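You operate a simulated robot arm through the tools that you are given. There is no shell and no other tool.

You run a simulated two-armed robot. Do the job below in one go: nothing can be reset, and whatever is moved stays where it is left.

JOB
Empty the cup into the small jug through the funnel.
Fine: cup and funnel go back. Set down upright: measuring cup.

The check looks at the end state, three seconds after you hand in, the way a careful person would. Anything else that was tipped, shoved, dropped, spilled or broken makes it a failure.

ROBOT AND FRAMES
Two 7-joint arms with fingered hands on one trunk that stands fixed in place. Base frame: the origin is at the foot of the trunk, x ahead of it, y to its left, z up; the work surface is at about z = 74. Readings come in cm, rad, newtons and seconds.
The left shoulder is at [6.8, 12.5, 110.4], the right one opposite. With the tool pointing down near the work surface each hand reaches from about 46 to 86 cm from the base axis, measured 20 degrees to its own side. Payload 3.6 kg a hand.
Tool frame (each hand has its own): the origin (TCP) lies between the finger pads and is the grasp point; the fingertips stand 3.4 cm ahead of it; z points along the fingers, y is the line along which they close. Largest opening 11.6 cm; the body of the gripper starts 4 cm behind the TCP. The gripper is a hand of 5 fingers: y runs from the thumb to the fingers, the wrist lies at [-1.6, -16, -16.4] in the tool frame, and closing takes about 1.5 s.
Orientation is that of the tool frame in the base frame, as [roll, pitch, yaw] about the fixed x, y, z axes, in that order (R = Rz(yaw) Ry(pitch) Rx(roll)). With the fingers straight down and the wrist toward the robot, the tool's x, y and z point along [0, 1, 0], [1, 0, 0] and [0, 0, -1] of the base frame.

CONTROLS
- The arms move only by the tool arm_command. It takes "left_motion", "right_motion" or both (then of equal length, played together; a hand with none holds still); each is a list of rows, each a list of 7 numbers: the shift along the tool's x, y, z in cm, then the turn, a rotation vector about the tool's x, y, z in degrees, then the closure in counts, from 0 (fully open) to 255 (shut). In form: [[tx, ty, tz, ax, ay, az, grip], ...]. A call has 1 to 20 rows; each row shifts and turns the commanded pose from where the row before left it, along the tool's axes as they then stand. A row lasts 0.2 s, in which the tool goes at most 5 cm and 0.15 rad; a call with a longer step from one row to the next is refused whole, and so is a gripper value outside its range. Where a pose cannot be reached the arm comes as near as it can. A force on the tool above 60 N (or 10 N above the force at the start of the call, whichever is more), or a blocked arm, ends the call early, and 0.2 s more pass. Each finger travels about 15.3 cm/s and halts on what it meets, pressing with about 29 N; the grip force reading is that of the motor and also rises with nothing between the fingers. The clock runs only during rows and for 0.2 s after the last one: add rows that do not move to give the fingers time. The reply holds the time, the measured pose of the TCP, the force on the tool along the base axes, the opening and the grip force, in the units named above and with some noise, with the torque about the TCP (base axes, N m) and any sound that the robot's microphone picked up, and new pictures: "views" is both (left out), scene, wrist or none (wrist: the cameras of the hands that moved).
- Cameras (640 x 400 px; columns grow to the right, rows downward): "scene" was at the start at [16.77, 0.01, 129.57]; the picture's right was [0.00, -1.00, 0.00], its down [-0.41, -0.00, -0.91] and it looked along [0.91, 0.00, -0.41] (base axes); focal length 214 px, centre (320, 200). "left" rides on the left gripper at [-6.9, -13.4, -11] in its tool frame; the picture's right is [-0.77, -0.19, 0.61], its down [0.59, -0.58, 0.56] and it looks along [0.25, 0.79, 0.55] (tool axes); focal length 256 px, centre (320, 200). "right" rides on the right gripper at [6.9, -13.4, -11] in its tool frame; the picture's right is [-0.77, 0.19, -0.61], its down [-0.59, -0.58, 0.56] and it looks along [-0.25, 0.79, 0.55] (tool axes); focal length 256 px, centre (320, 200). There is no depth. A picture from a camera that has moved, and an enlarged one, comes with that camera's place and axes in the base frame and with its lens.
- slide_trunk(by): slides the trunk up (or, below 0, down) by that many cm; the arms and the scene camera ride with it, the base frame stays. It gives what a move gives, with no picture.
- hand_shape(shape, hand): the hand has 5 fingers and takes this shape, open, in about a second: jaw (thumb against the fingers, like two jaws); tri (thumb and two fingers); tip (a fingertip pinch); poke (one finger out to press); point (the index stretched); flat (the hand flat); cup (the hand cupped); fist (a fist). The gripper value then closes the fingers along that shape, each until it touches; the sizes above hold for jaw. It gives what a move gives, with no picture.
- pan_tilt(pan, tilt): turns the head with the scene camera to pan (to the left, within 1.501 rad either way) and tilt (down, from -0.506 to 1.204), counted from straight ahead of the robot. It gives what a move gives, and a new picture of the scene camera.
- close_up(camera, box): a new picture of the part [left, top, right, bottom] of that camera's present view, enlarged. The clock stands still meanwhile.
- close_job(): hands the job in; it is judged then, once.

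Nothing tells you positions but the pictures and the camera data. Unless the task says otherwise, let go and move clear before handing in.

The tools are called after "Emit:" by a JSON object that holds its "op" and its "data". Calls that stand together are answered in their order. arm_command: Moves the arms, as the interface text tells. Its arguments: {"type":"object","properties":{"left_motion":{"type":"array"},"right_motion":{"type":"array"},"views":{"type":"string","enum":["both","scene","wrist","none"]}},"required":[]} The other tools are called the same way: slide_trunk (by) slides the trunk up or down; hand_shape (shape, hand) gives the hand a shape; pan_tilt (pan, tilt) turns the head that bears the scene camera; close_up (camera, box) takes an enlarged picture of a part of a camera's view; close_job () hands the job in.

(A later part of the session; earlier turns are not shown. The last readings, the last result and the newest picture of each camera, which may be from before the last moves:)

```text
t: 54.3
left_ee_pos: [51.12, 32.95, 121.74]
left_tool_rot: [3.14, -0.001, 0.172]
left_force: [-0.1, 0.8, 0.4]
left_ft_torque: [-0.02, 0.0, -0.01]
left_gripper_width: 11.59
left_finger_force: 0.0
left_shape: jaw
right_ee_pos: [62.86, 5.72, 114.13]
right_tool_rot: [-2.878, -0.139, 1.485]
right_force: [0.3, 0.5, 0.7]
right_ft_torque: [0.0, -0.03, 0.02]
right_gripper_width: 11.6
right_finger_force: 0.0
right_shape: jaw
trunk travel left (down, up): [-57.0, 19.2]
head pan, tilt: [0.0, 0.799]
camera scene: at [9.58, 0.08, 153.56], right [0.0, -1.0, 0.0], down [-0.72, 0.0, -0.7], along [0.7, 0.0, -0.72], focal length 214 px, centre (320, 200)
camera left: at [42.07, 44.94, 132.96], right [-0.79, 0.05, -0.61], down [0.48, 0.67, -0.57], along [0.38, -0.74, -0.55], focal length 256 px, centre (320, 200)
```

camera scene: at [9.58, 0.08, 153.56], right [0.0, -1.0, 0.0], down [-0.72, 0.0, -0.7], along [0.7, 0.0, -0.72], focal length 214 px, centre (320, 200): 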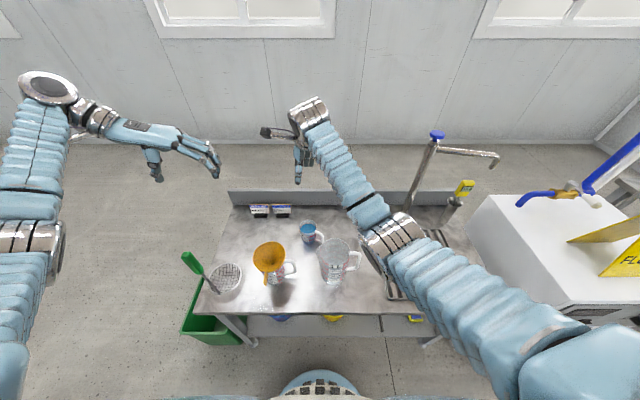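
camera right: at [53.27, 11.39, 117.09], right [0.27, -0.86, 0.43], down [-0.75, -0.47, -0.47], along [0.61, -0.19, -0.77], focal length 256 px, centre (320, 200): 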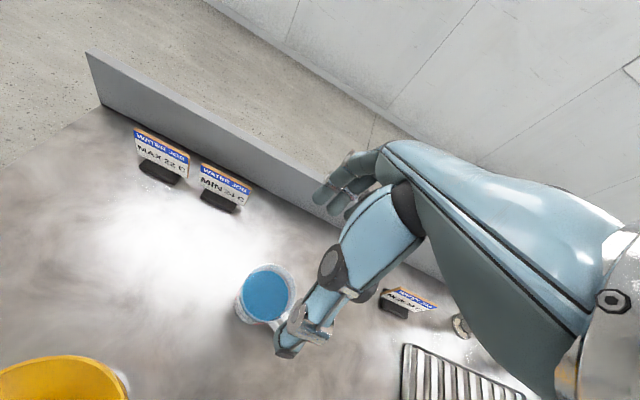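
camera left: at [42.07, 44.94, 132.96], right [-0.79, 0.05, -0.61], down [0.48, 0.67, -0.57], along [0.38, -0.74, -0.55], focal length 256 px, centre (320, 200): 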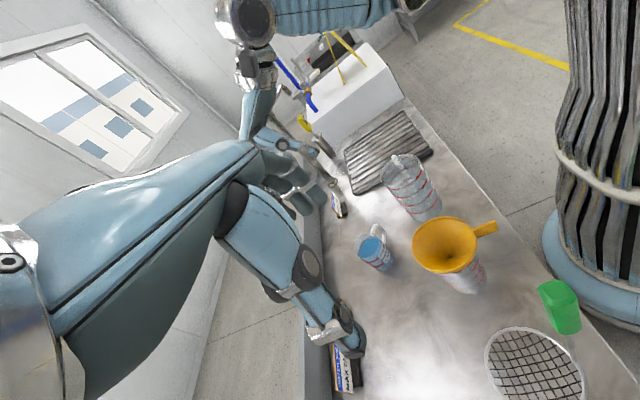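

The left camera now has a good side view of the cup, jugs and funnel. I'll zoom in to refine the cup's position before descending.

Emit:
{"op": "close_up", "data": {"camera": "left", "box": [330, 205, 410, 285]}}

Emit:
{"op": "close_up", "data": {"camera": "scene", "box": [280, 205, 340, 265]}}

Emit:
{"op": "close_up", "data": {"camera": "left", "box": [380, 180, 520, 310]}}

```text
5.00 times, centred on (370, 245) of left
camera zoom: at [42.07, 44.94, 132.96], right [-0.79, 0.05, -0.61], down [0.48, 0.67, -0.57], along [0.38, -0.74, -0.55], focal length 1280 px, centre (70, -25)
```

zoom: 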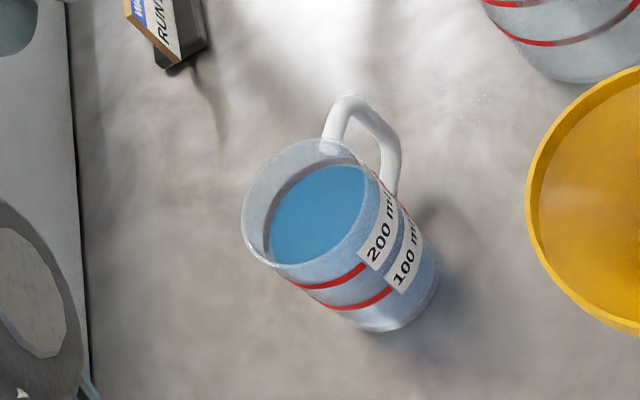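

```text
6.67 times, centred on (310, 235) of scene
camera zoom: at [9.58, 0.08, 153.56], right [0.0, -1.0, 0.0], down [-0.72, 0.0, -0.7], along [0.7, 0.0, -0.72], focal length 1430 px, centre (387, -33)
```

zoom: 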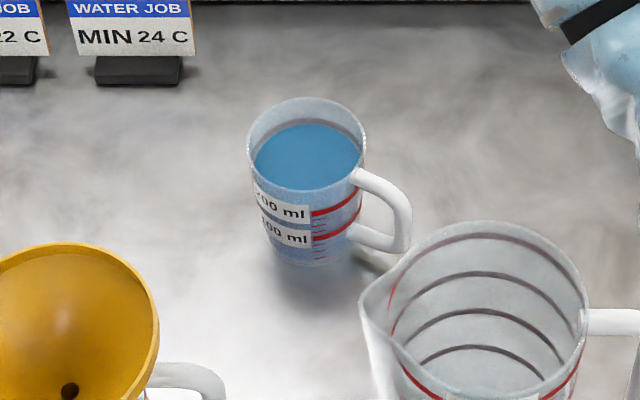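

```text
3.08 times, centred on (450, 245) of left
camera zoom: at [42.07, 44.94, 132.96], right [-0.79, 0.05, -0.61], down [0.48, 0.67, -0.57], along [0.38, -0.74, -0.55], focal length 788 px, centre (-80, 62)
```

zoom: 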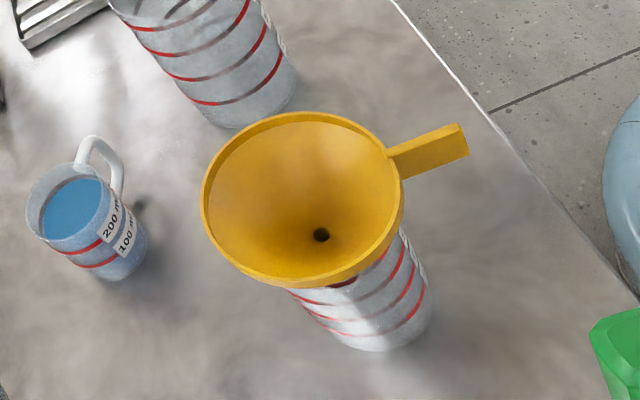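

The cup is confirmed at about (62.8, 5.05) with its rim at z ≈ 83.2. I'll descend to just above it and check clearances.

Emit:
{"op": "arm_command", "data": {"right_motion": [[-0.212, 0.451, 1.535, 0, 0, 0, 0], [-0.212, 0.451, 1.535, 0, 0, 0, 0], [-0.212, 0.451, 1.535, 0, 0, 0, 0], [-0.212, 0.451, 1.535, 0, 0, 0, 0], [-0.212, 0.451, 1.535, 0, 0, 0, 0], [-0.212, 0.451, 1.535, 0, 0, 0, 0], [-0.212, 0.451, 1.535, 0, 0, 0, 0], [-0.212, 0.451, 1.535, 0, 0, 0, 0], [-0.212, 0.451, 1.535, 0, 0, 0, 0], [-0.212, 0.451, 1.535, 0, 0, 0, 0], [0, 0, 0, 0, 0, 0, 0]], "views": "both"}}

Emit:
{"op": "close_up", "data": {"camera": "left", "box": [280, 120, 480, 300]}}

Emit:
{"op": "close_up", "data": {"camera": "right", "box": [160, 160, 400, 400]}}

Emit:
{"op": "close_up", "data": {"camera": "scene", "box": [250, 160, 400, 290]}}

```text
t: 56.7
left_ee_pos: [51.06, 33.01, 121.75]
left_tool_rot: [3.141, 0.0, 0.174]
left_force: [-0.1, 0.1, 0.3]
left_ft_torque: [-0.01, 0.01, 0.01]
left_gripper_width: 11.59
left_finger_force: 0.0
left_shape: jaw
right_ee_pos: [63.44, 5.93, 98.04]
right_tool_rot: [-2.878, -0.138, 1.485]
right_force: [-0.6, 0.0, -0.4]
right_ft_torque: [-0.02, 0.0, 0.0]
right_gripper_width: 11.56
right_finger_force: 0.1
right_shape: jaw
trunk travel left (down, up): [-57.0, 19.2]
head pan, tilt: [0.0, 0.799]
camera scene: at [9.64, 0.08, 153.55], right [0.0, -1.0, 0.0], down [-0.72, 0.0, -0.7], along [0.7, 0.0, -0.72], focal length 214 px, centre (320, 200)
camera right: at [53.73, 11.6, 112.98], right [0.27, -0.86, 0.43], down [-0.75, -0.47, -0.47], along [0.61, -0.2, -0.77], focal length 256 px, centre (320, 200)
```

scene: 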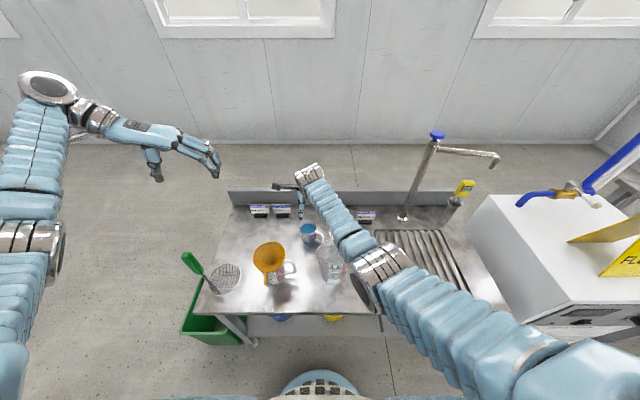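
right: 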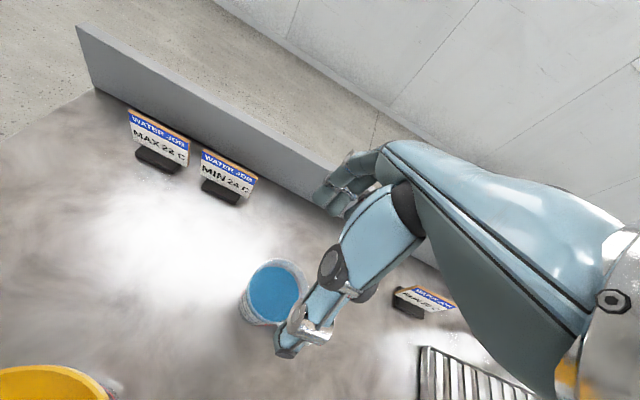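

```text
2.22 times, centred on (380, 210) of left
camera zoom: at [42.1, 44.94, 132.97], right [-0.79, 0.05, -0.61], down [0.48, 0.67, -0.57], along [0.38, -0.74, -0.55], focal length 569 px, centre (187, 178)
```

zoom: 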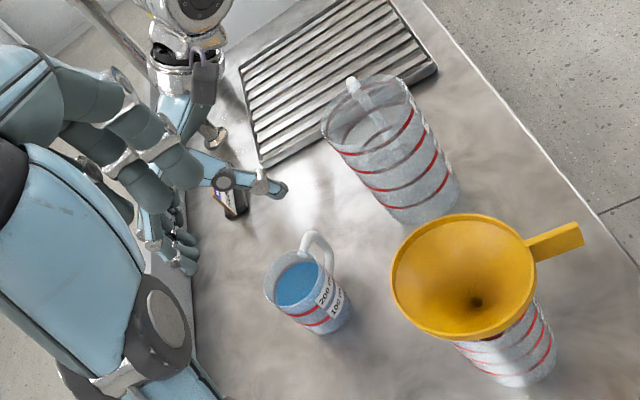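

```text
1.67 times, centred on (280, 280) of right
camera zoom: at [53.73, 11.6, 112.98], right [0.27, -0.86, 0.43], down [-0.75, -0.47, -0.47], along [0.61, -0.2, -0.77], focal length 427 px, centre (387, 67)
```

zoom: 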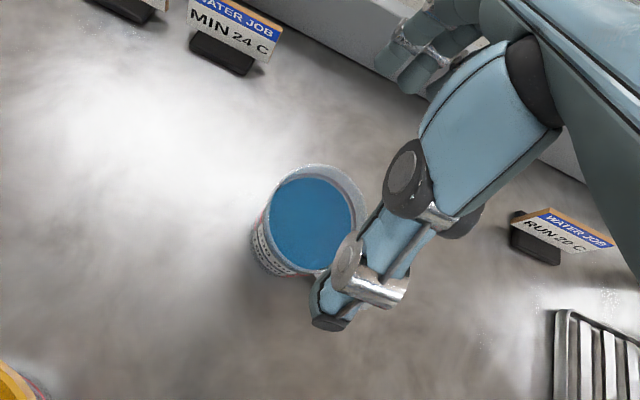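

```text
3.08 times, centred on (325, 225) of scene
camera zoom: at [9.64, 0.08, 153.55], right [0.0, -1.0, 0.0], down [-0.72, 0.0, -0.7], along [0.7, 0.0, -0.72], focal length 660 px, centre (305, 123)
```

zoom: 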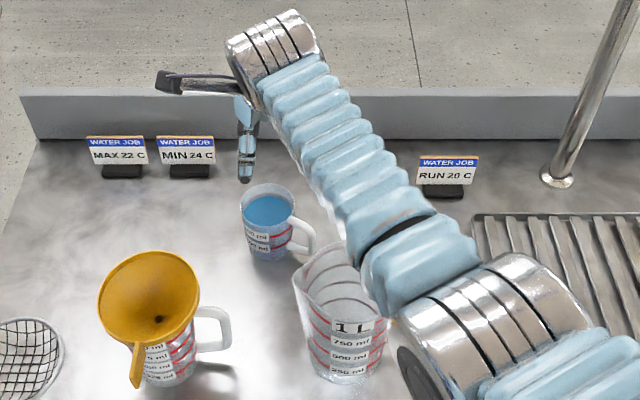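

The approach looks clear so far. I'll check from the left camera how high the right forearm passes over the big jug.

Emit:
{"op": "close_up", "data": {"camera": "left", "box": [200, 0, 560, 225]}}

```text
1.78 times, centred on (380, 112) of left
camera zoom: at [42.1, 44.94, 132.97], right [-0.79, 0.05, -0.61], down [0.48, 0.67, -0.57], along [0.38, -0.74, -0.55], focal length 455 px, centre (213, 356)
```

zoom: 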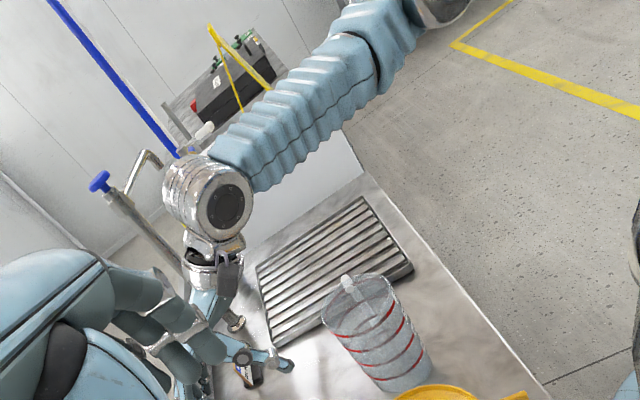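

The arm will be nearly straight from the raised shoulder, so the forearm clears the big jug comfortably. I'll descend to z = 90, with fingertips just above the cup rim.

Emit:
{"op": "arm_command", "data": {"right_motion": [[-0.205, 0.314, 1.28, 0, 0, 0, 0], [-0.205, 0.314, 1.28, 0, 0, 0, 0], [-0.205, 0.314, 1.28, 0, 0, 0, 0], [-0.205, 0.314, 1.28, 0, 0, 0, 0], [-0.205, 0.314, 1.28, 0, 0, 0, 0], [-0.205, 0.314, 1.28, 0, 0, 0, 0], [0, 0, 0, 0, 0, 0, 0]], "views": "none"}}

Emit:
{"op": "close_up", "data": {"camera": "left", "box": [260, 60, 500, 300]}}

Emit:
{"op": "close_up", "data": {"camera": "right", "box": [180, 180, 400, 380]}}

Emit:
{"op": "close_up", "data": {"camera": "scene", "box": [260, 180, 380, 290]}}

```text
t: 58.3
left_ee_pos: [51.17, 32.98, 121.86]
left_tool_rot: [3.14, 0.0, 0.175]
left_force: [0.1, 0.1, 0.4]
left_ft_torque: [0.0, -0.03, 0.01]
left_gripper_width: 11.56
left_finger_force: 0.1
left_shape: jaw
right_ee_pos: [63.29, 5.69, 90.03]
right_tool_rot: [-2.877, -0.14, 1.485]
right_force: [0.3, -0.4, -0.5]
right_ft_torque: [-0.01, 0.03, -0.02]
right_gripper_width: 11.58
right_finger_force: 0.0
right_shape: jaw
trunk travel left (down, up): [-57.0, 19.2]
head pan, tilt: [0.0, 0.799]
```

```text
1.67 times, centred on (380, 180) of left
camera zoom: at [42.1, 44.94, 132.97], right [-0.79, 0.05, -0.61], down [0.48, 0.67, -0.57], along [0.38, -0.74, -0.55], focal length 427 px, centre (220, 233)
```

zoom: 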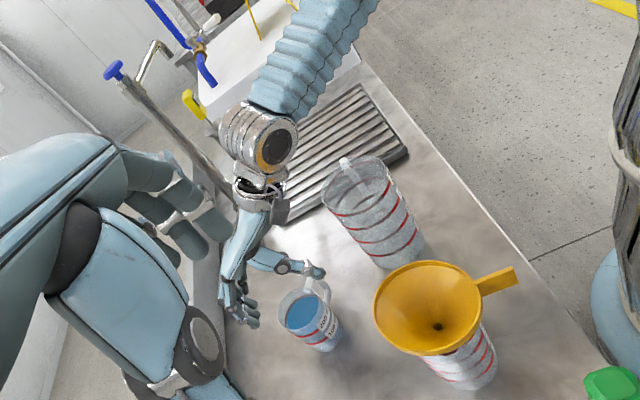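

```text
2.00 times, centred on (290, 280) of right
camera zoom: at [53.68, 11.31, 105.07], right [0.27, -0.86, 0.43], down [-0.75, -0.47, -0.47], along [0.61, -0.2, -0.77], focal length 512 px, centre (380, 40)
```

zoom: 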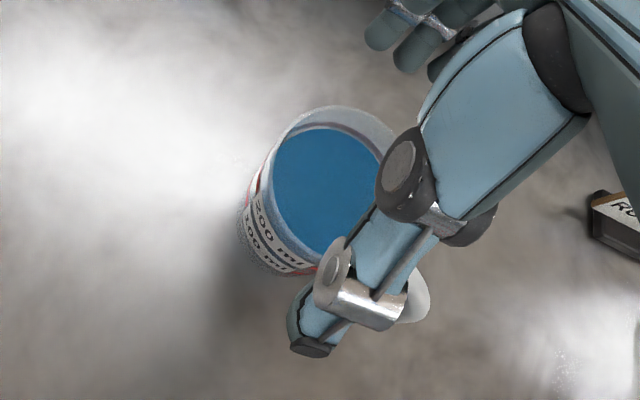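

```text
3.64 times, centred on (320, 235) of scene
camera zoom: at [9.64, 0.08, 153.55], right [0.0, -1.0, 0.0], down [-0.72, 0.0, -0.7], along [0.7, 0.0, -0.72], focal length 780 px, centre (320, 73)
```

zoom: 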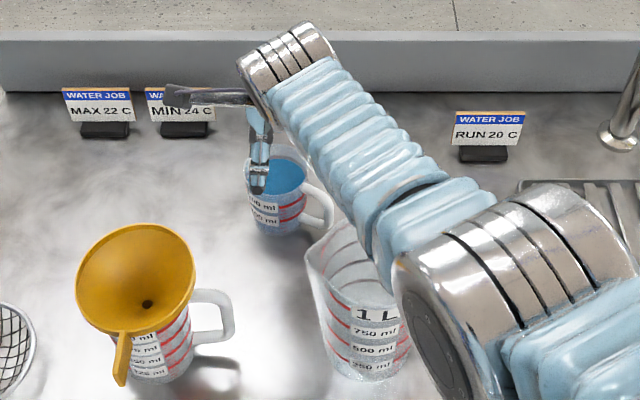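

The thumb is on the near side and the fingers are on the far side, both clear of the rim and handle. I'll lower around the cup to z ≈ 82.6.

Emit:
{"op": "arm_command", "data": {"right_motion": [[-0.12, 0.263, 0.883, 0, 0, 0, 0], [-0.12, 0.263, 0.883, 0, 0, 0, 0], [-0.12, 0.263, 0.883, 0, 0, 0, 0], [-0.12, 0.263, 0.883, 0, 0, 0, 0], [-0.12, 0.263, 0.883, 0, 0, 0, 0], [-0.12, 0.263, 0.883, 0, 0, 0, 0], [-0.12, 0.263, 0.883, 0, 0, 0, 0], [-0.12, 0.263, 0.883, 0, 0, 0, 0], [0, 0, 0, 0, 0, 0, 0]], "views": "none"}}

Emit:
{"op": "close_up", "data": {"camera": "left", "box": [310, 150, 430, 290]}}

Emit:
{"op": "close_up", "data": {"camera": "right", "box": [180, 160, 420, 380]}}

Emit:
{"op": "close_up", "data": {"camera": "scene", "box": [280, 195, 350, 265]}}

```text
t: 60.3
left_ee_pos: [51.16, 33.1, 121.78]
left_tool_rot: [-3.139, 0.001, 0.175]
left_force: [0.9, 0.2, -0.5]
left_ft_torque: [0.03, -0.03, 0.01]
left_gripper_width: 11.56
left_finger_force: 0.0
left_shape: jaw
right_ee_pos: [61.1, 3.49, 84.44]
right_tool_rot: [-2.876, -0.14, 1.485]
right_force: [-0.4, 0.4, 0.5]
right_ft_torque: [0.0, -0.02, -0.02]
right_gripper_width: 11.58
right_finger_force: 0.1
right_shape: jaw
right hand out of reach, approached as far as the arm can: row 2, 3, 4, 5, 6, 7, 8
trunk travel left (down, up): [-57.0, 19.2]
head pan, tilt: [0.0, 0.799]
```

```text
2.86 times, centred on (370, 220) of left
camera zoom: at [42.12, 44.96, 132.96], right [-0.79, 0.05, -0.61], down [0.48, 0.67, -0.57], along [0.38, -0.74, -0.55], focal length 731 px, centre (177, 143)
```

zoom: 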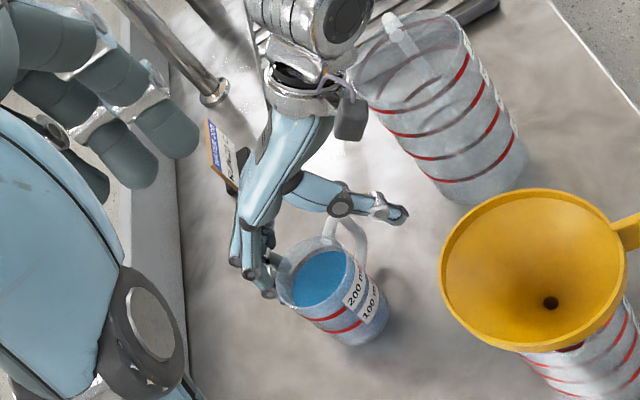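

```text
1.82 times, centred on (300, 270) of right
camera zoom: at [51.43, 9.14, 99.37], right [0.27, -0.86, 0.43], down [-0.75, -0.47, -0.47], along [0.61, -0.2, -0.77], focal length 465 px, centre (356, 73)
```

zoom: 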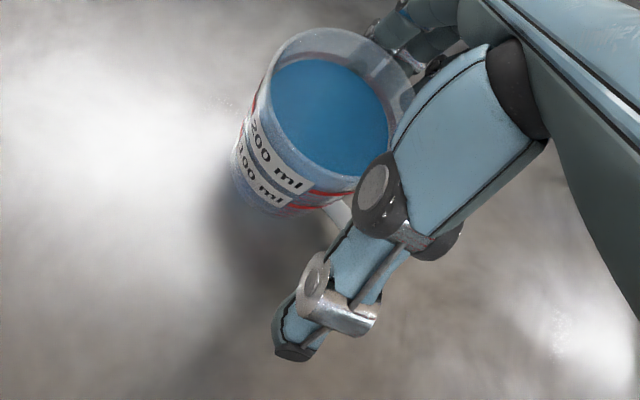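

```text
5.71 times, centred on (315, 230) of scene
camera zoom: at [9.66, 0.1, 153.55], right [0.0, -1.0, 0.0], down [-0.72, 0.0, -0.7], along [0.7, 0.0, -0.72], focal length 1226 px, centre (349, 29)
```

zoom: 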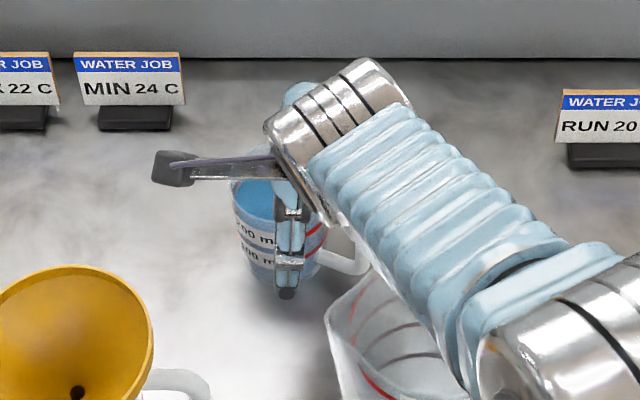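

The arm ran out of reach at this trunk height and stopped short at (61.1, 3.5, 84.4). The cup hasn't moved. I'll retrace the same path upward, then lower the trunk somewhat and try again.

Emit:
{"op": "arm_command", "data": {"right_motion": [[0.12, -0.263, -0.883, 0, 0, 0, 0], [0.12, -0.263, -0.883, 0, 0, 0, 0], [0.12, -0.263, -0.883, 0, 0, 0, 0], [0.12, -0.263, -0.883, 0, 0, 0, 0], [0.12, -0.263, -0.883, 0, 0, 0, 0], [0.12, -0.263, -0.883, 0, 0, 0, 0], [0.12, -0.263, -0.883, 0, 0, 0, 0], [0.12, -0.263, -0.883, 0, 0, 0, 0], [0.139, -0.256, -0.957, 0, 0, 0, 0], [0.139, -0.256, -0.957, 0, 0, 0, 0], [0, 0, 0, 0, 0, 0, 0]], "views": "none"}}

Emit:
{"op": "close_up", "data": {"camera": "left", "box": [280, 80, 480, 290]}}

```text
t: 62.7
left_ee_pos: [51.2, 32.97, 121.78]
left_tool_rot: [3.142, -0.001, 0.175]
left_force: [-0.8, -0.3, 0.0]
left_ft_torque: [0.03, 0.0, -0.02]
left_gripper_width: 11.58
left_finger_force: 0.1
left_shape: jaw
right_ee_pos: [60.81, 3.39, 93.93]
right_tool_rot: [-2.877, -0.138, 1.485]
right_force: [0.8, 0.0, -1.0]
right_ft_torque: [0.01, -0.01, 0.02]
right_gripper_width: 11.62
right_finger_force: 0.1
right_shape: jaw
trunk travel left (down, up): [-57.0, 19.2]
head pan, tilt: [0.0, 0.799]
```

```text
1.90 times, centred on (380, 185) of left
camera zoom: at [42.12, 44.93, 132.97], right [-0.79, 0.05, -0.61], down [0.48, 0.67, -0.57], along [0.38, -0.74, -0.55], focal length 488 px, centre (206, 229)
```

zoom: 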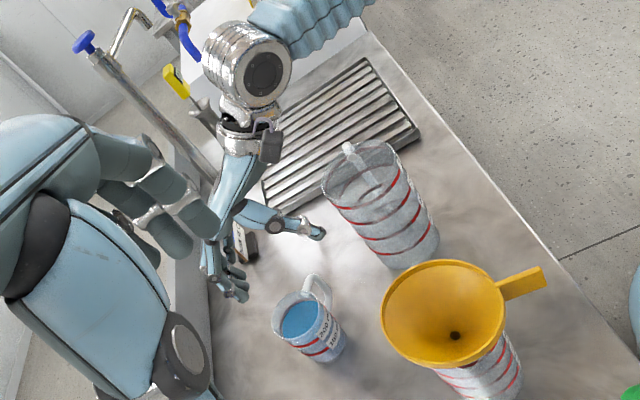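

The hand is now above and slightly short of the cup. I'll move up over it, then slide the trunk down 10 cm to bring the cup well within reach.

Emit:
{"op": "arm_command", "data": {"right_motion": [[0.61, 0.081, -1.257, 0, 0, 0, 0], [0.61, 0.081, -1.257, 0, 0, 0, 0], [0.61, 0.081, -1.257, 0, 0, 0, 0], [0.61, 0.081, -1.257, 0, 0, 0, 0], [0.61, 0.081, -1.257, 0, 0, 0, 0], [0.61, 0.081, -1.257, 0, 0, 0, 0], [0, 0, 0, 0, 0, 0, 0]], "views": "none"}}

Emit:
{"op": "slide_trunk", "data": {"by": -10}}

Emit:
{"op": "close_up", "data": {"camera": "left", "box": [260, 60, 500, 300]}}

Emit:
{"op": "close_up", "data": {"camera": "scene", "box": [250, 160, 420, 300]}}

```text
t: 64.3
left_ee_pos: [51.21, 32.92, 121.86]
left_tool_rot: [3.141, 0.0, 0.175]
left_force: [-0.6, 0.2, 0.6]
left_ft_torque: [0.01, 0.02, -0.03]
left_gripper_width: 11.6
left_finger_force: 0.1
left_shape: jaw
right_ee_pos: [63.45, 5.84, 101.51]
right_tool_rot: [-2.879, -0.14, 1.483]
right_force: [-0.8, -0.5, -0.2]
right_ft_torque: [0.01, 0.01, -0.01]
right_gripper_width: 11.59
right_finger_force: 0.2
right_shape: jaw
trunk travel left (down, up): [-57.0, 19.2]
head pan, tilt: [0.0, 0.799]
```

```text
t: 65.7
left_ee_pos: [50.94, 33.2, 111.9]
left_tool_rot: [-3.14, -0.002, 0.175]
left_force: [0.8, -0.5, 0.1]
left_ft_torque: [-0.01, -0.03, -0.03]
left_gripper_width: 11.57
left_finger_force: 0.0
left_shape: jaw
right_ee_pos: [63.44, 5.82, 91.46]
right_tool_rot: [-2.879, -0.137, 1.487]
right_force: [-0.7, -0.6, -0.4]
right_ft_torque: [0.0, 0.01, -0.01]
right_gripper_width: 11.63
right_finger_force: 0.0
right_shape: jaw
trunk travel left (down, up): [-47.0, 29.2]
head pan, tilt: [0.0, 0.799]
```

```text
1.67 times, centred on (380, 180) of left
camera zoom: at [41.93, 45.16, 123.08], right [-0.79, 0.05, -0.61], down [0.48, 0.67, -0.57], along [0.38, -0.74, -0.55], focal length 427 px, centre (220, 233)
```

zoom: 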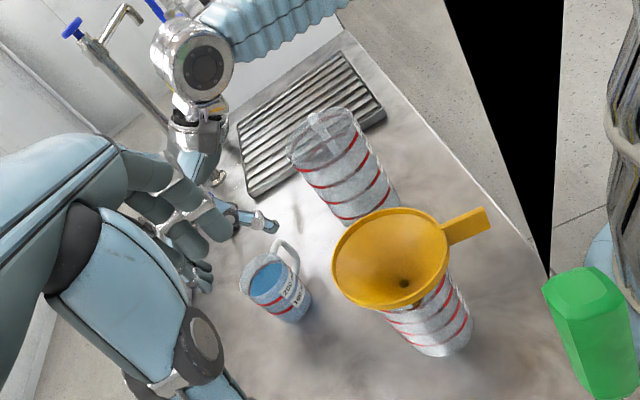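

```text
2.86 times, centred on (335, 230) of scene
camera zoom: at [10.81, 0.07, 143.51], right [0.0, -1.0, 0.0], down [-0.72, 0.0, -0.7], along [0.7, 0.0, -0.72], focal length 613 px, centre (277, 114)
```

zoom: 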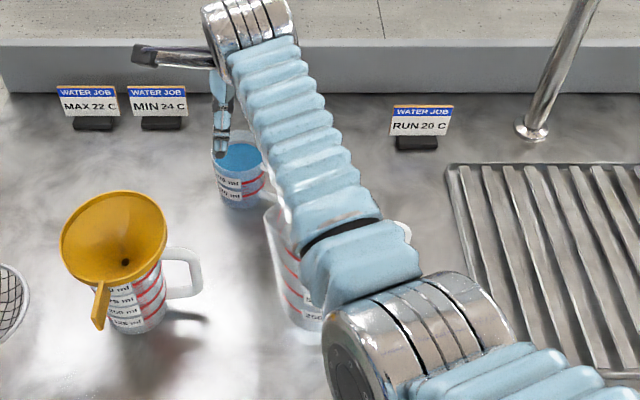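

The forearm passes well above the big jug. I'll descend around the cup.

Emit:
{"op": "arm_command", "data": {"right_motion": [[-0.137, 0.258, 0.942, 0, 0, 0, 0], [-0.137, 0.258, 0.942, 0, 0, 0, 0], [-0.137, 0.258, 0.942, 0, 0, 0, 0], [-0.137, 0.258, 0.942, 0, 0, 0, 0], [-0.137, 0.258, 0.942, 0, 0, 0, 0], [-0.137, 0.258, 0.942, 0, 0, 0, 0], [0, 0, 0, 0, 0, 0, 0]], "views": "none"}}

Emit:
{"op": "close_up", "data": {"camera": "left", "box": [290, 100, 450, 280]}}

Emit:
{"op": "close_up", "data": {"camera": "right", "box": [180, 160, 420, 380]}}

```text
t: 67.3
left_ee_pos: [51.12, 33.15, 111.86]
left_tool_rot: [3.141, -0.001, 0.175]
left_force: [0.0, -0.4, -0.1]
left_ft_torque: [-0.01, 0.01, -0.02]
left_gripper_width: 11.58
left_finger_force: 0.1
left_shape: jaw
right_ee_pos: [63.66, 6.0, 85.47]
right_tool_rot: [-2.879, -0.141, 1.485]
right_force: [0.7, 0.6, 0.2]
right_ft_torque: [-0.04, -0.02, -0.02]
right_gripper_width: 11.62
right_finger_force: 0.0
right_shape: jaw
trunk travel left (down, up): [-47.0, 29.2]
head pan, tilt: [0.0, 0.799]
```

```text
2.22 times, centred on (370, 190) of left
camera zoom: at [41.96, 45.16, 123.05], right [-0.79, 0.05, -0.61], down [0.48, 0.67, -0.57], along [0.38, -0.74, -0.55], focal length 569 px, centre (209, 222)
```

zoom: 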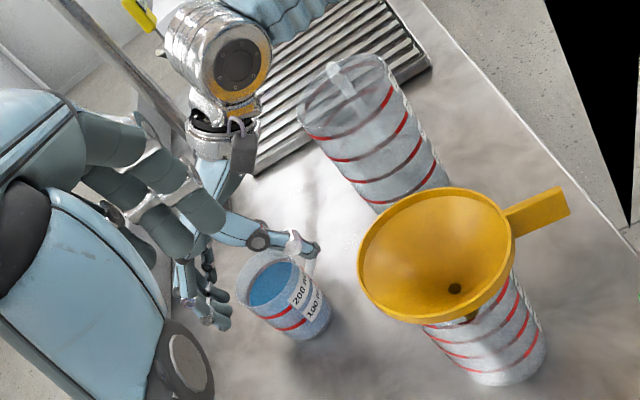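

```text
1.82 times, centred on (300, 270) of right
camera zoom: at [53.98, 11.6, 100.46], right [0.27, -0.86, 0.43], down [-0.75, -0.47, -0.47], along [0.61, -0.19, -0.77], focal length 465 px, centre (356, 73)
```

zoom: 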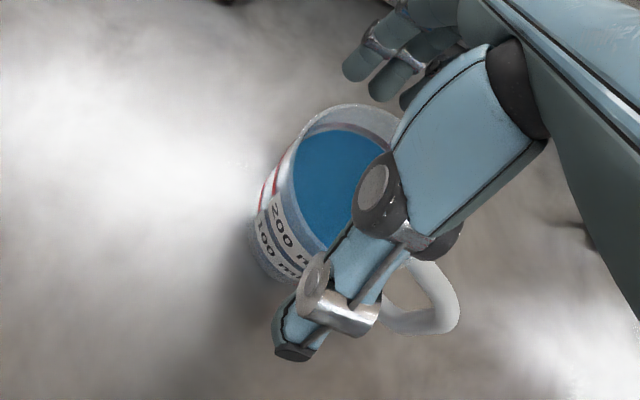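

The hand is lined up, with the cup between thumb and fingers and the handle clear. I'll go down the final 3 cm.

Emit:
{"op": "arm_command", "data": {"right_motion": [[-0.157, 0.0995, 0.7, 0, 0, 0, 0], [-0.157, 0.0995, 0.7, 0, 0, 0, 0], [-0.157, 0.0995, 0.7, 0, 0, 0, 0], [-0.157, 0.0995, 0.7, 0, 0, 0, 0], [0, 0, 0, 0, 0, 0, 0]], "views": "none"}}

Emit:
{"op": "close_up", "data": {"camera": "left", "box": [310, 130, 430, 270]}}

Emit:
{"op": "close_up", "data": {"camera": "right", "box": [180, 160, 420, 380]}}

Emit:
{"op": "close_up", "data": {"camera": "scene", "box": [280, 180, 350, 260]}}

```text
t: 68.5
left_ee_pos: [51.04, 33.18, 111.82]
left_tool_rot: [-3.142, 0.001, 0.174]
left_force: [0.3, -1.2, 1.5]
left_ft_torque: [-0.01, -0.01, 0.03]
left_gripper_width: 11.57
left_finger_force: 0.0
left_shape: jaw
right_ee_pos: [63.06, 5.5, 82.63]
right_tool_rot: [-2.878, -0.137, 1.485]
right_force: [0.9, 0.1, 0.6]
right_ft_torque: [-0.04, 0.02, 0.01]
right_gripper_width: 11.61
right_finger_force: 0.1
right_shape: jaw
trunk travel left (down, up): [-47.0, 29.2]
head pan, tilt: [0.0, 0.799]
```

```text
2.86 times, centred on (370, 200) of left
camera zoom: at [41.97, 45.16, 123.05], right [-0.79, 0.05, -0.61], down [0.48, 0.67, -0.57], along [0.38, -0.74, -0.55], focal length 731 px, centre (177, 200)
```

zoom: 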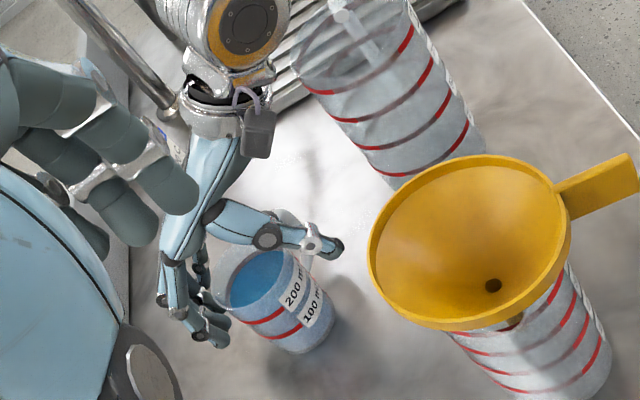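

```text
1.82 times, centred on (300, 270) of right
camera zoom: at [53.43, 11.22, 97.61], right [0.27, -0.86, 0.43], down [-0.75, -0.47, -0.47], along [0.61, -0.2, -0.77], focal length 465 px, centre (356, 73)
```

zoom: 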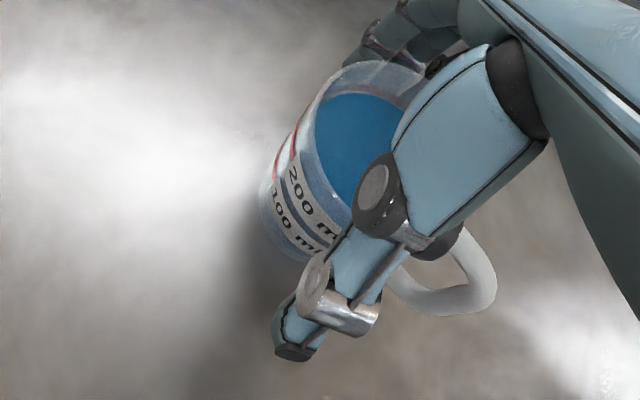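

```text
5.00 times, centred on (315, 220) of scene
camera zoom: at [10.84, 0.08, 143.5], right [0.0, -1.0, 0.0], down [-0.72, 0.0, -0.7], along [0.7, 0.0, -0.72], focal length 1072 px, centre (345, 100)
```

zoom: 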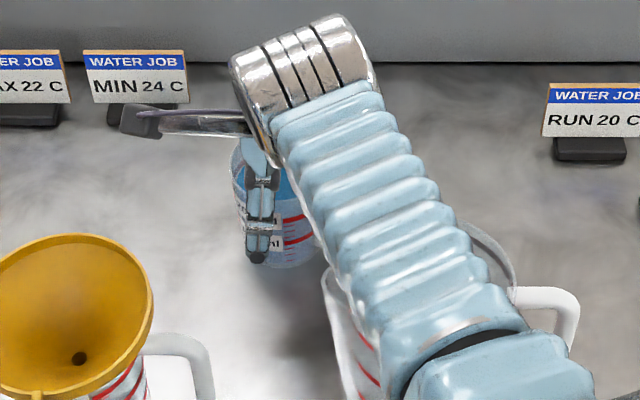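

The hand is in position around the cup. I'll close gently toward contact.

Emit:
{"op": "arm_command", "data": {"right_motion": [[0, 0, 0, 0, 0, 0, 20], [0, 0, 0, 0, 0, 0, 40], [0, 0, 0, 0, 0, 0, 60], [0, 0, 0, 0, 0, 0, 75], [0, 0, 0, 0, 0, 0, 85], [0, 0, 0, 0, 0, 0, 95], [0, 0, 0, 0, 0, 0, 95]], "views": "none"}}

Emit:
{"op": "close_up", "data": {"camera": "left", "box": [310, 130, 430, 270]}}

Emit:
{"op": "close_up", "data": {"camera": "right", "box": [180, 160, 420, 380]}}

```text
t: 70.1
left_ee_pos: [50.97, 33.14, 111.78]
left_tool_rot: [3.14, -0.001, 0.174]
left_force: [0.7, 0.1, -0.1]
left_ft_torque: [0.02, 0.0, 0.04]
left_gripper_width: 11.6
left_finger_force: 0.0
left_shape: jaw
right_ee_pos: [63.12, 5.48, 82.8]
right_tool_rot: [-2.884, -0.14, 1.484]
right_force: [0.0, 0.1, 6.2]
right_ft_torque: [0.05, -0.27, 0.04]
right_gripper_width: 7.77
right_finger_force: 28.4
right_shape: jaw
trunk travel left (down, up): [-47.0, 29.2]
head pan, tilt: [0.0, 0.799]
```

```text
2.86 times, centred on (370, 200) of left
camera zoom: at [41.9, 45.17, 123.08], right [-0.79, 0.05, -0.61], down [0.48, 0.67, -0.57], along [0.38, -0.74, -0.55], focal length 731 px, centre (177, 200)
```

zoom: 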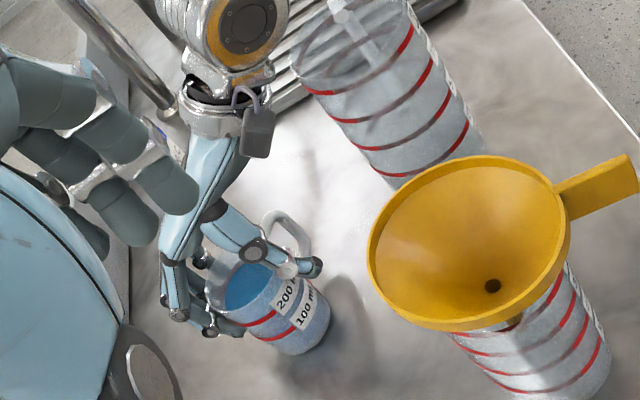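

```text
1.82 times, centred on (300, 270) of right
camera zoom: at [53.4, 11.25, 97.72], right [0.27, -0.86, 0.43], down [-0.75, -0.47, -0.48], along [0.61, -0.19, -0.77], focal length 465 px, centre (356, 73)
```

zoom: 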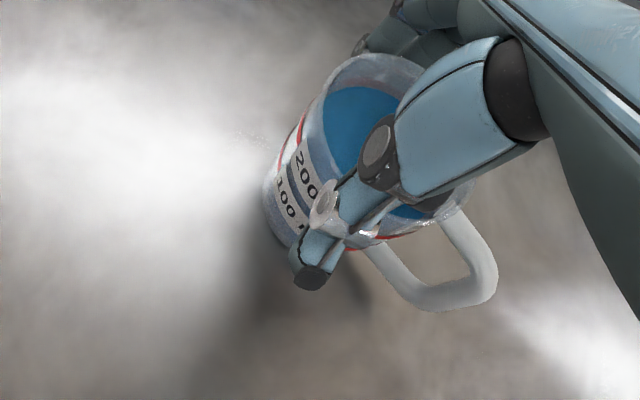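

The cup is gripped (28 N at 7.8 cm width), with some light downward pressure on the table. I'll firm the grip and lift just 1 cm slowly to see how it hangs.

Emit:
{"op": "arm_command", "data": {"right_motion": [[0, 0, 0, 0, 0, 0, 130], [0, 0, 0, 0, 0, 0, 180], [0, 0, 0, 0, 0, 0, 200], [0.028, -0.051, -0.191, 0, 0, 0, 200], [0.028, -0.051, -0.191, 0, 0, 0, 200], [0.028, -0.051, -0.191, 0, 0, 0, 200], [0.028, -0.051, -0.191, 0, 0, 0, 200], [0.028, -0.051, -0.191, 0, 0, 0, 200], [0, 0, 0, 0, 0, 0, 200]], "views": "none"}}

Emit:
{"op": "close_up", "data": {"camera": "left", "box": [310, 130, 430, 270]}}

Emit:
{"op": "close_up", "data": {"camera": "right", "box": [180, 160, 420, 380]}}

Emit:
{"op": "close_up", "data": {"camera": "scene", "box": [280, 180, 350, 260]}}

```text
t: 72.1
left_ee_pos: [50.96, 33.2, 111.85]
left_tool_rot: [-3.141, 0.002, 0.174]
left_force: [0.7, 0.9, 0.6]
left_ft_torque: [0.02, 0.01, 0.02]
left_gripper_width: 11.59
left_finger_force: 0.1
left_shape: jaw
right_ee_pos: [63.15, 5.63, 83.59]
right_tool_rot: [-2.879, -0.138, 1.484]
right_force: [-0.5, -0.1, -2.1]
right_ft_torque: [0.08, 0.02, 0.01]
right_gripper_width: 7.64
right_finger_force: 28.6
right_shape: jaw
trunk travel left (down, up): [-47.0, 29.2]
head pan, tilt: [0.0, 0.799]
```

```text
2.86 times, centred on (370, 200) of left
camera zoom: at [42.0, 45.16, 123.03], right [-0.79, 0.05, -0.61], down [0.48, 0.67, -0.57], along [0.38, -0.74, -0.55], focal length 731 px, centre (177, 200)
```

zoom: 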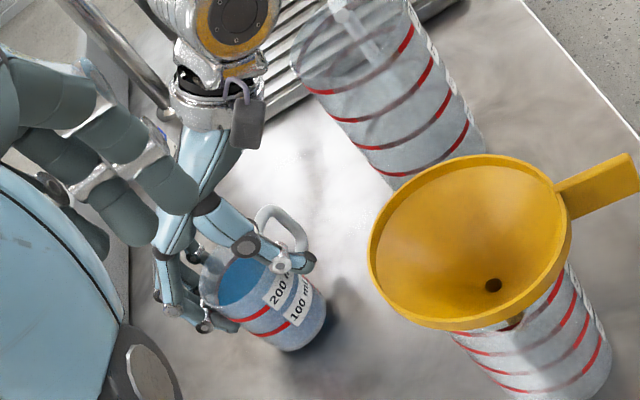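

```text
1.82 times, centred on (300, 270) of right
camera zoom: at [53.49, 11.3, 98.6], right [0.27, -0.86, 0.43], down [-0.75, -0.47, -0.47], along [0.61, -0.2, -0.77], focal length 465 px, centre (356, 73)
```

zoom: 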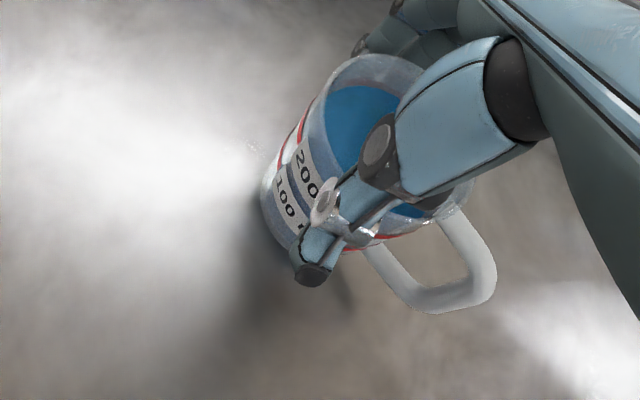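

```text
5.00 times, centred on (315, 220) of scene
camera zoom: at [10.87, 0.09, 143.49], right [0.0, -1.0, 0.0], down [-0.72, 0.0, -0.7], along [0.7, 0.0, -0.72], focal length 1072 px, centre (345, 100)
```

zoom: 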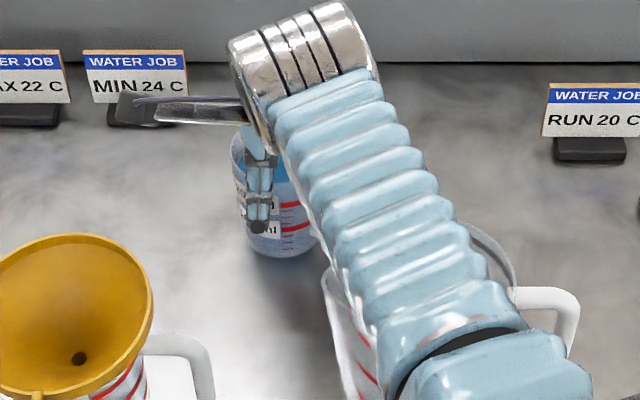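

The cup hangs level and firmly held. I'll lift it straight up slowly to clear the funnel height, and raise the left hand out of the way at the same time.

Emit:
{"op": "arm_command", "data": {"right_motion": [[0.056, -0.103, -0.383, 0, 0, 0, 200], [0.097, -0.179, -0.67, 0, 0, 0, 200], [0.139, -0.256, -0.957, 0, 0, 0, 200], [0.153, -0.282, -1.052, 0, 0, 0, 200], [0.153, -0.282, -1.052, 0, 0, 0, 200], [0.153, -0.282, -1.052, 0, 0, 0, 200], [0.153, -0.282, -1.052, 0, 0, 0, 200], [0.153, -0.282, -1.052, 0, 0, 0, 200], [0.153, -0.282, -1.052, 0, 0, 0, 200], [0.153, -0.282, -1.052, 0, 0, 0, 200], [0.153, -0.282, -1.052, 0, 0, 0, 200], [0.153, -0.282, -1.052, 0, 0, 0, 200], [0.153, -0.282, -1.052, 0, 0, 0, 200], [0.153, -0.282, -1.052, 0, 0, 0, 200], [0.153, -0.282, -1.052, 0, 0, 0, 200], [0.153, -0.282, -1.052, 0, 0, 0, 200], [0.153, -0.282, -1.052, 0, 0, 0, 200], [0.139, -0.256, -0.957, 0, 0, 0, 200], [0.097, -0.179, -0.67, 0, 0, 0, 200], [0.056, -0.103, -0.383, 0, 0, 0, 200]], "left_motion": [[0, 0, -0.6, 0, 0, 0, 0], [0, 0, -0.6, 0, 0, 0, 0], [0, 0, -0.6, 0, 0, 0, 0], [0, 0, -0.6, 0, 0, 0, 0], [0, 0, -0.6, 0, 0, 0, 0], [0, 0, -0.6, 0, 0, 0, 0], [0, 0, -0.6, 0, 0, 0, 0], [0, 0, -0.6, 0, 0, 0, 0], [0, 0, -0.6, 0, 0, 0, 0], [0, 0, -0.6, 0, 0, 0, 0], [0, 0, -0.6, 0, 0, 0, 0], [0, 0, -0.6, 0, 0, 0, 0], [0, 0, -0.6, 0, 0, 0, 0], [0, 0, -0.6, 0, 0, 0, 0], [0, 0, -0.6, 0, 0, 0, 0], [0, 0, -0.6, 0, 0, 0, 0], [0, 0, -0.6, 0, 0, 0, 0], [0, 0, -0.6, 0, 0, 0, 0], [0, 0, -0.6, 0, 0, 0, 0], [0, 0, -0.6, 0, 0, 0, 0]], "views": "both"}}

Emit:
{"op": "close_up", "data": {"camera": "left", "box": [260, 80, 480, 300]}}

Emit:
{"op": "close_up", "data": {"camera": "right", "box": [180, 160, 420, 380]}}

```text
t: 76.3
left_ee_pos: [50.99, 33.15, 123.93]
left_tool_rot: [-3.142, 0.002, 0.173]
left_force: [0.5, -0.4, 0.7]
left_ft_torque: [0.01, -0.01, -0.01]
left_gripper_width: 11.59
left_finger_force: 0.0
left_shape: jaw
right_ee_pos: [63.05, 5.73, 103.26]
right_tool_rot: [-2.879, -0.138, 1.485]
right_force: [0.7, 0.9, -3.0]
right_ft_torque: [0.05, 0.01, 0.01]
right_gripper_width: 7.64
right_finger_force: 29.2
right_shape: jaw
trunk travel left (down, up): [-47.0, 29.2]
head pan, tilt: [0.0, 0.799]
camera scene: at [10.87, 0.09, 143.49], right [0.0, -1.0, 0.0], down [-0.72, 0.0, -0.7], along [0.7, 0.0, -0.72], focal length 214 px, centre (320, 200)
camera right: at [53.46, 11.33, 118.27], right [0.27, -0.86, 0.43], down [-0.75, -0.47, -0.47], along [0.61, -0.19, -0.77], focal length 256 px, centre (320, 200)
camera left: at [41.9, 45.16, 135.07], right [-0.79, 0.05, -0.61], down [0.48, 0.67, -0.57], along [0.38, -0.74, -0.55], focal length 256 px, centre (320, 200)
```

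scene: 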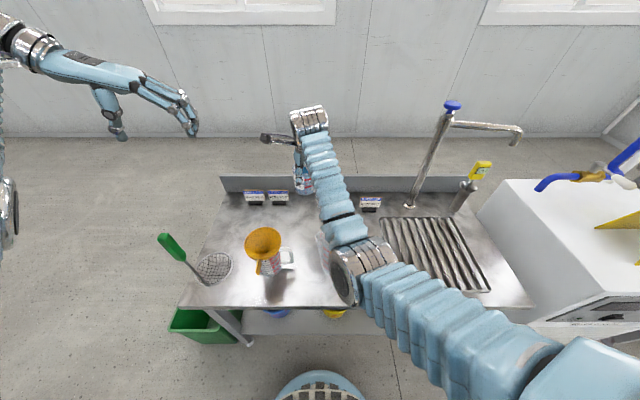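
right: 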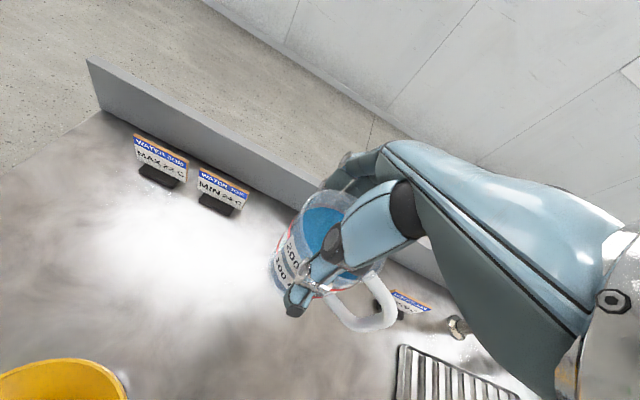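
left: 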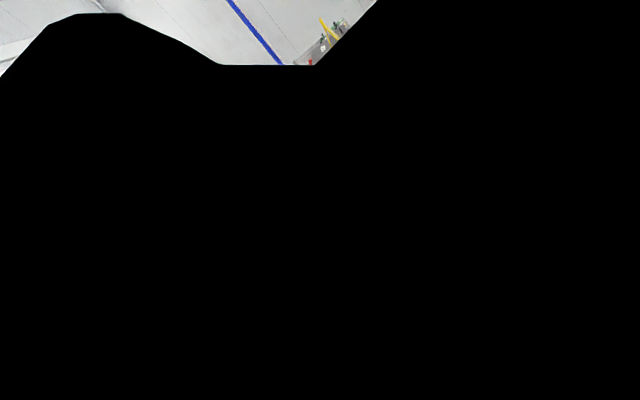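

```text
1.82 times, centred on (370, 190) of left
camera zoom: at [41.9, 45.16, 135.07], right [-0.79, 0.05, -0.61], down [0.48, 0.67, -0.57], along [0.38, -0.74, -0.55], focal length 465 px, centre (229, 218)
```

zoom: 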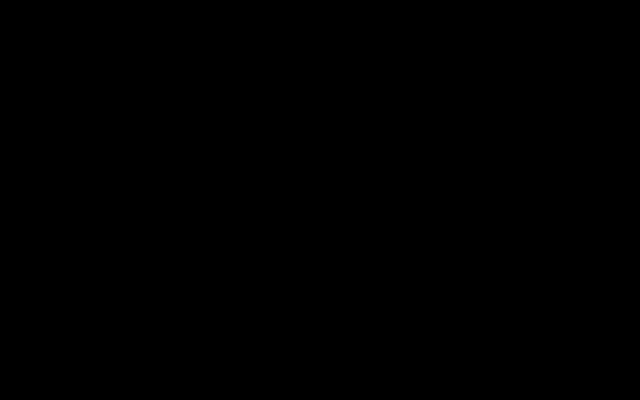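

```text
1.82 times, centred on (300, 270) of right
camera zoom: at [53.46, 11.33, 118.27], right [0.27, -0.86, 0.43], down [-0.75, -0.47, -0.47], along [0.61, -0.19, -0.77], focal length 465 px, centre (356, 73)
```

zoom: 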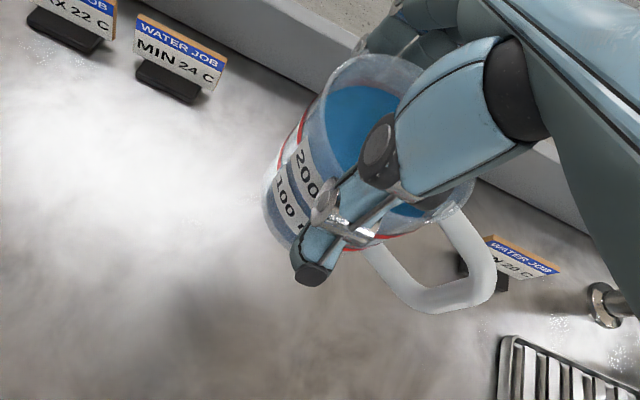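

The cup is up at z ≈ 103 and held level with a steady 3 N load; the left camera feed has gone mostly black, so I'll rely on the others. Next I'll carry the cup slowly toward the funnel before turning the hand.

Emit:
{"op": "arm_command", "data": {"right_motion": [[0.172, -0.262, 0.095, 0, 0, 0, 200], [0.345, -0.525, 0.191, 0, 0, 0, 200], [0.517, -0.787, 0.286, 0, 0, 0, 200], [0.575, -0.874, 0.318, 0, 0, 0, 200], [0.575, -0.874, 0.318, 0, 0, 0, 200], [0.575, -0.874, 0.318, 0, 0, 0, 200], [0.575, -0.874, 0.318, 0, 0, 0, 200], [0.575, -0.874, 0.318, 0, 0, 0, 200], [0.575, -0.874, 0.318, 0, 0, 0, 200], [0.575, -0.874, 0.318, 0, 0, 0, 200], [0.575, -0.874, 0.318, 0, 0, 0, 200], [0.575, -0.874, 0.318, 0, 0, 0, 200], [0.517, -0.787, 0.286, 0, 0, 0, 200], [0.345, -0.525, 0.191, 0, 0, 0, 200], [0.172, -0.262, 0.095, 0, 0, 0, 200], [0, 0, 0, 0, 0, 0, 200]], "views": "both"}}

Emit:
{"op": "close_up", "data": {"camera": "scene", "box": [210, 130, 370, 290]}}

Emit:
{"op": "close_up", "data": {"camera": "left", "box": [260, 80, 560, 360]}}

```text
t: 79.9
left_ee_pos: [50.97, 33.18, 123.9]
left_tool_rot: [-3.141, 0.003, 0.174]
left_force: [0.1, 0.3, 0.9]
left_ft_torque: [-0.01, 0.01, 0.01]
left_gripper_width: 11.58
left_finger_force: 0.1
left_shape: jaw
right_ee_pos: [54.78, 9.86, 103.01]
right_tool_rot: [-2.915, -0.083, 1.436]
right_force: [0.6, 0.3, -2.5]
right_ft_torque: [0.05, 0.04, 0.0]
right_gripper_width: 7.64
right_finger_force: 29.0
right_shape: jaw
trunk travel left (down, up): [-47.0, 29.2]
head pan, tilt: [0.0, 0.799]
stopped in row 16 (right hand): the arm was blocked; the commanded pose is now the measured one
camera scene: at [10.89, 0.06, 143.49], right [0.0, -1.0, 0.0], down [-0.72, 0.0, -0.7], along [0.7, 0.0, -0.72], focal length 214 px, centre (320, 200)
camera right: at [44.97, 16.92, 117.23], right [0.21, -0.85, 0.49], down [-0.76, -0.46, -0.47], along [0.62, -0.27, -0.73], focal length 256 px, centre (320, 200)
```

scene: 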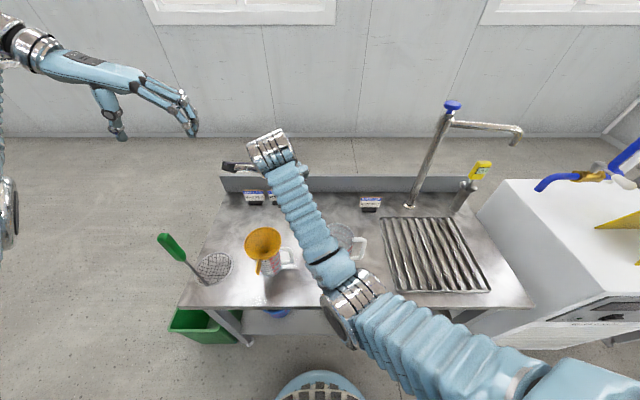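
right: 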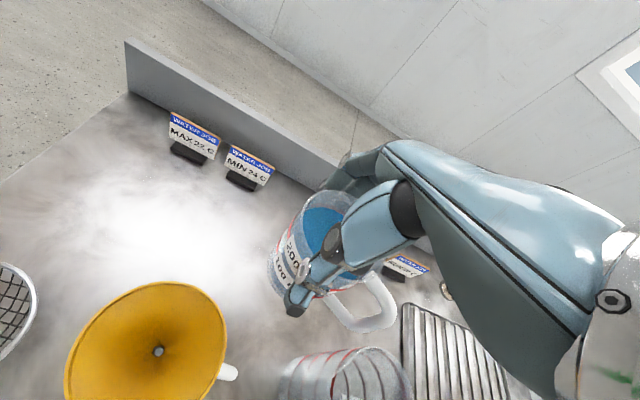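

```text
2.50 times, centred on (290, 210) of scene
camera zoom: at [10.89, 0.06, 143.49], right [0.0, -1.0, 0.0], down [-0.72, 0.0, -0.7], along [0.7, 0.0, -0.72], focal length 536 px, centre (395, 175)
```

zoom: 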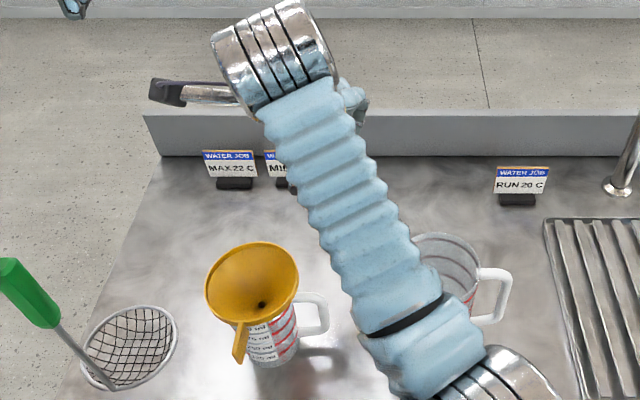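

```text
1.43 times, centred on (410, 220) of left
camera zoom: at [41.92, 45.14, 135.07], right [-0.79, 0.05, -0.61], down [0.48, 0.67, -0.57], along [0.38, -0.74, -0.55], focal length 366 px, centre (191, 171)
```

zoom: 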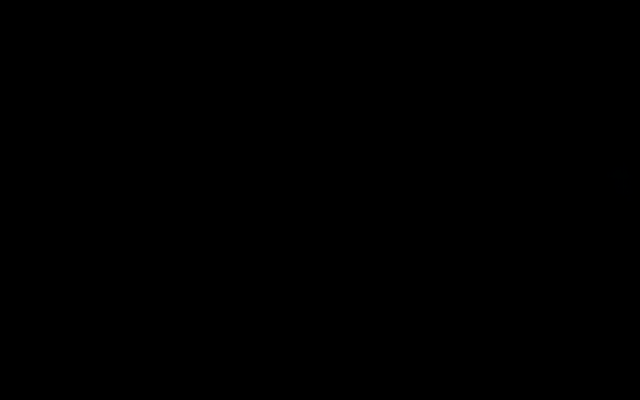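

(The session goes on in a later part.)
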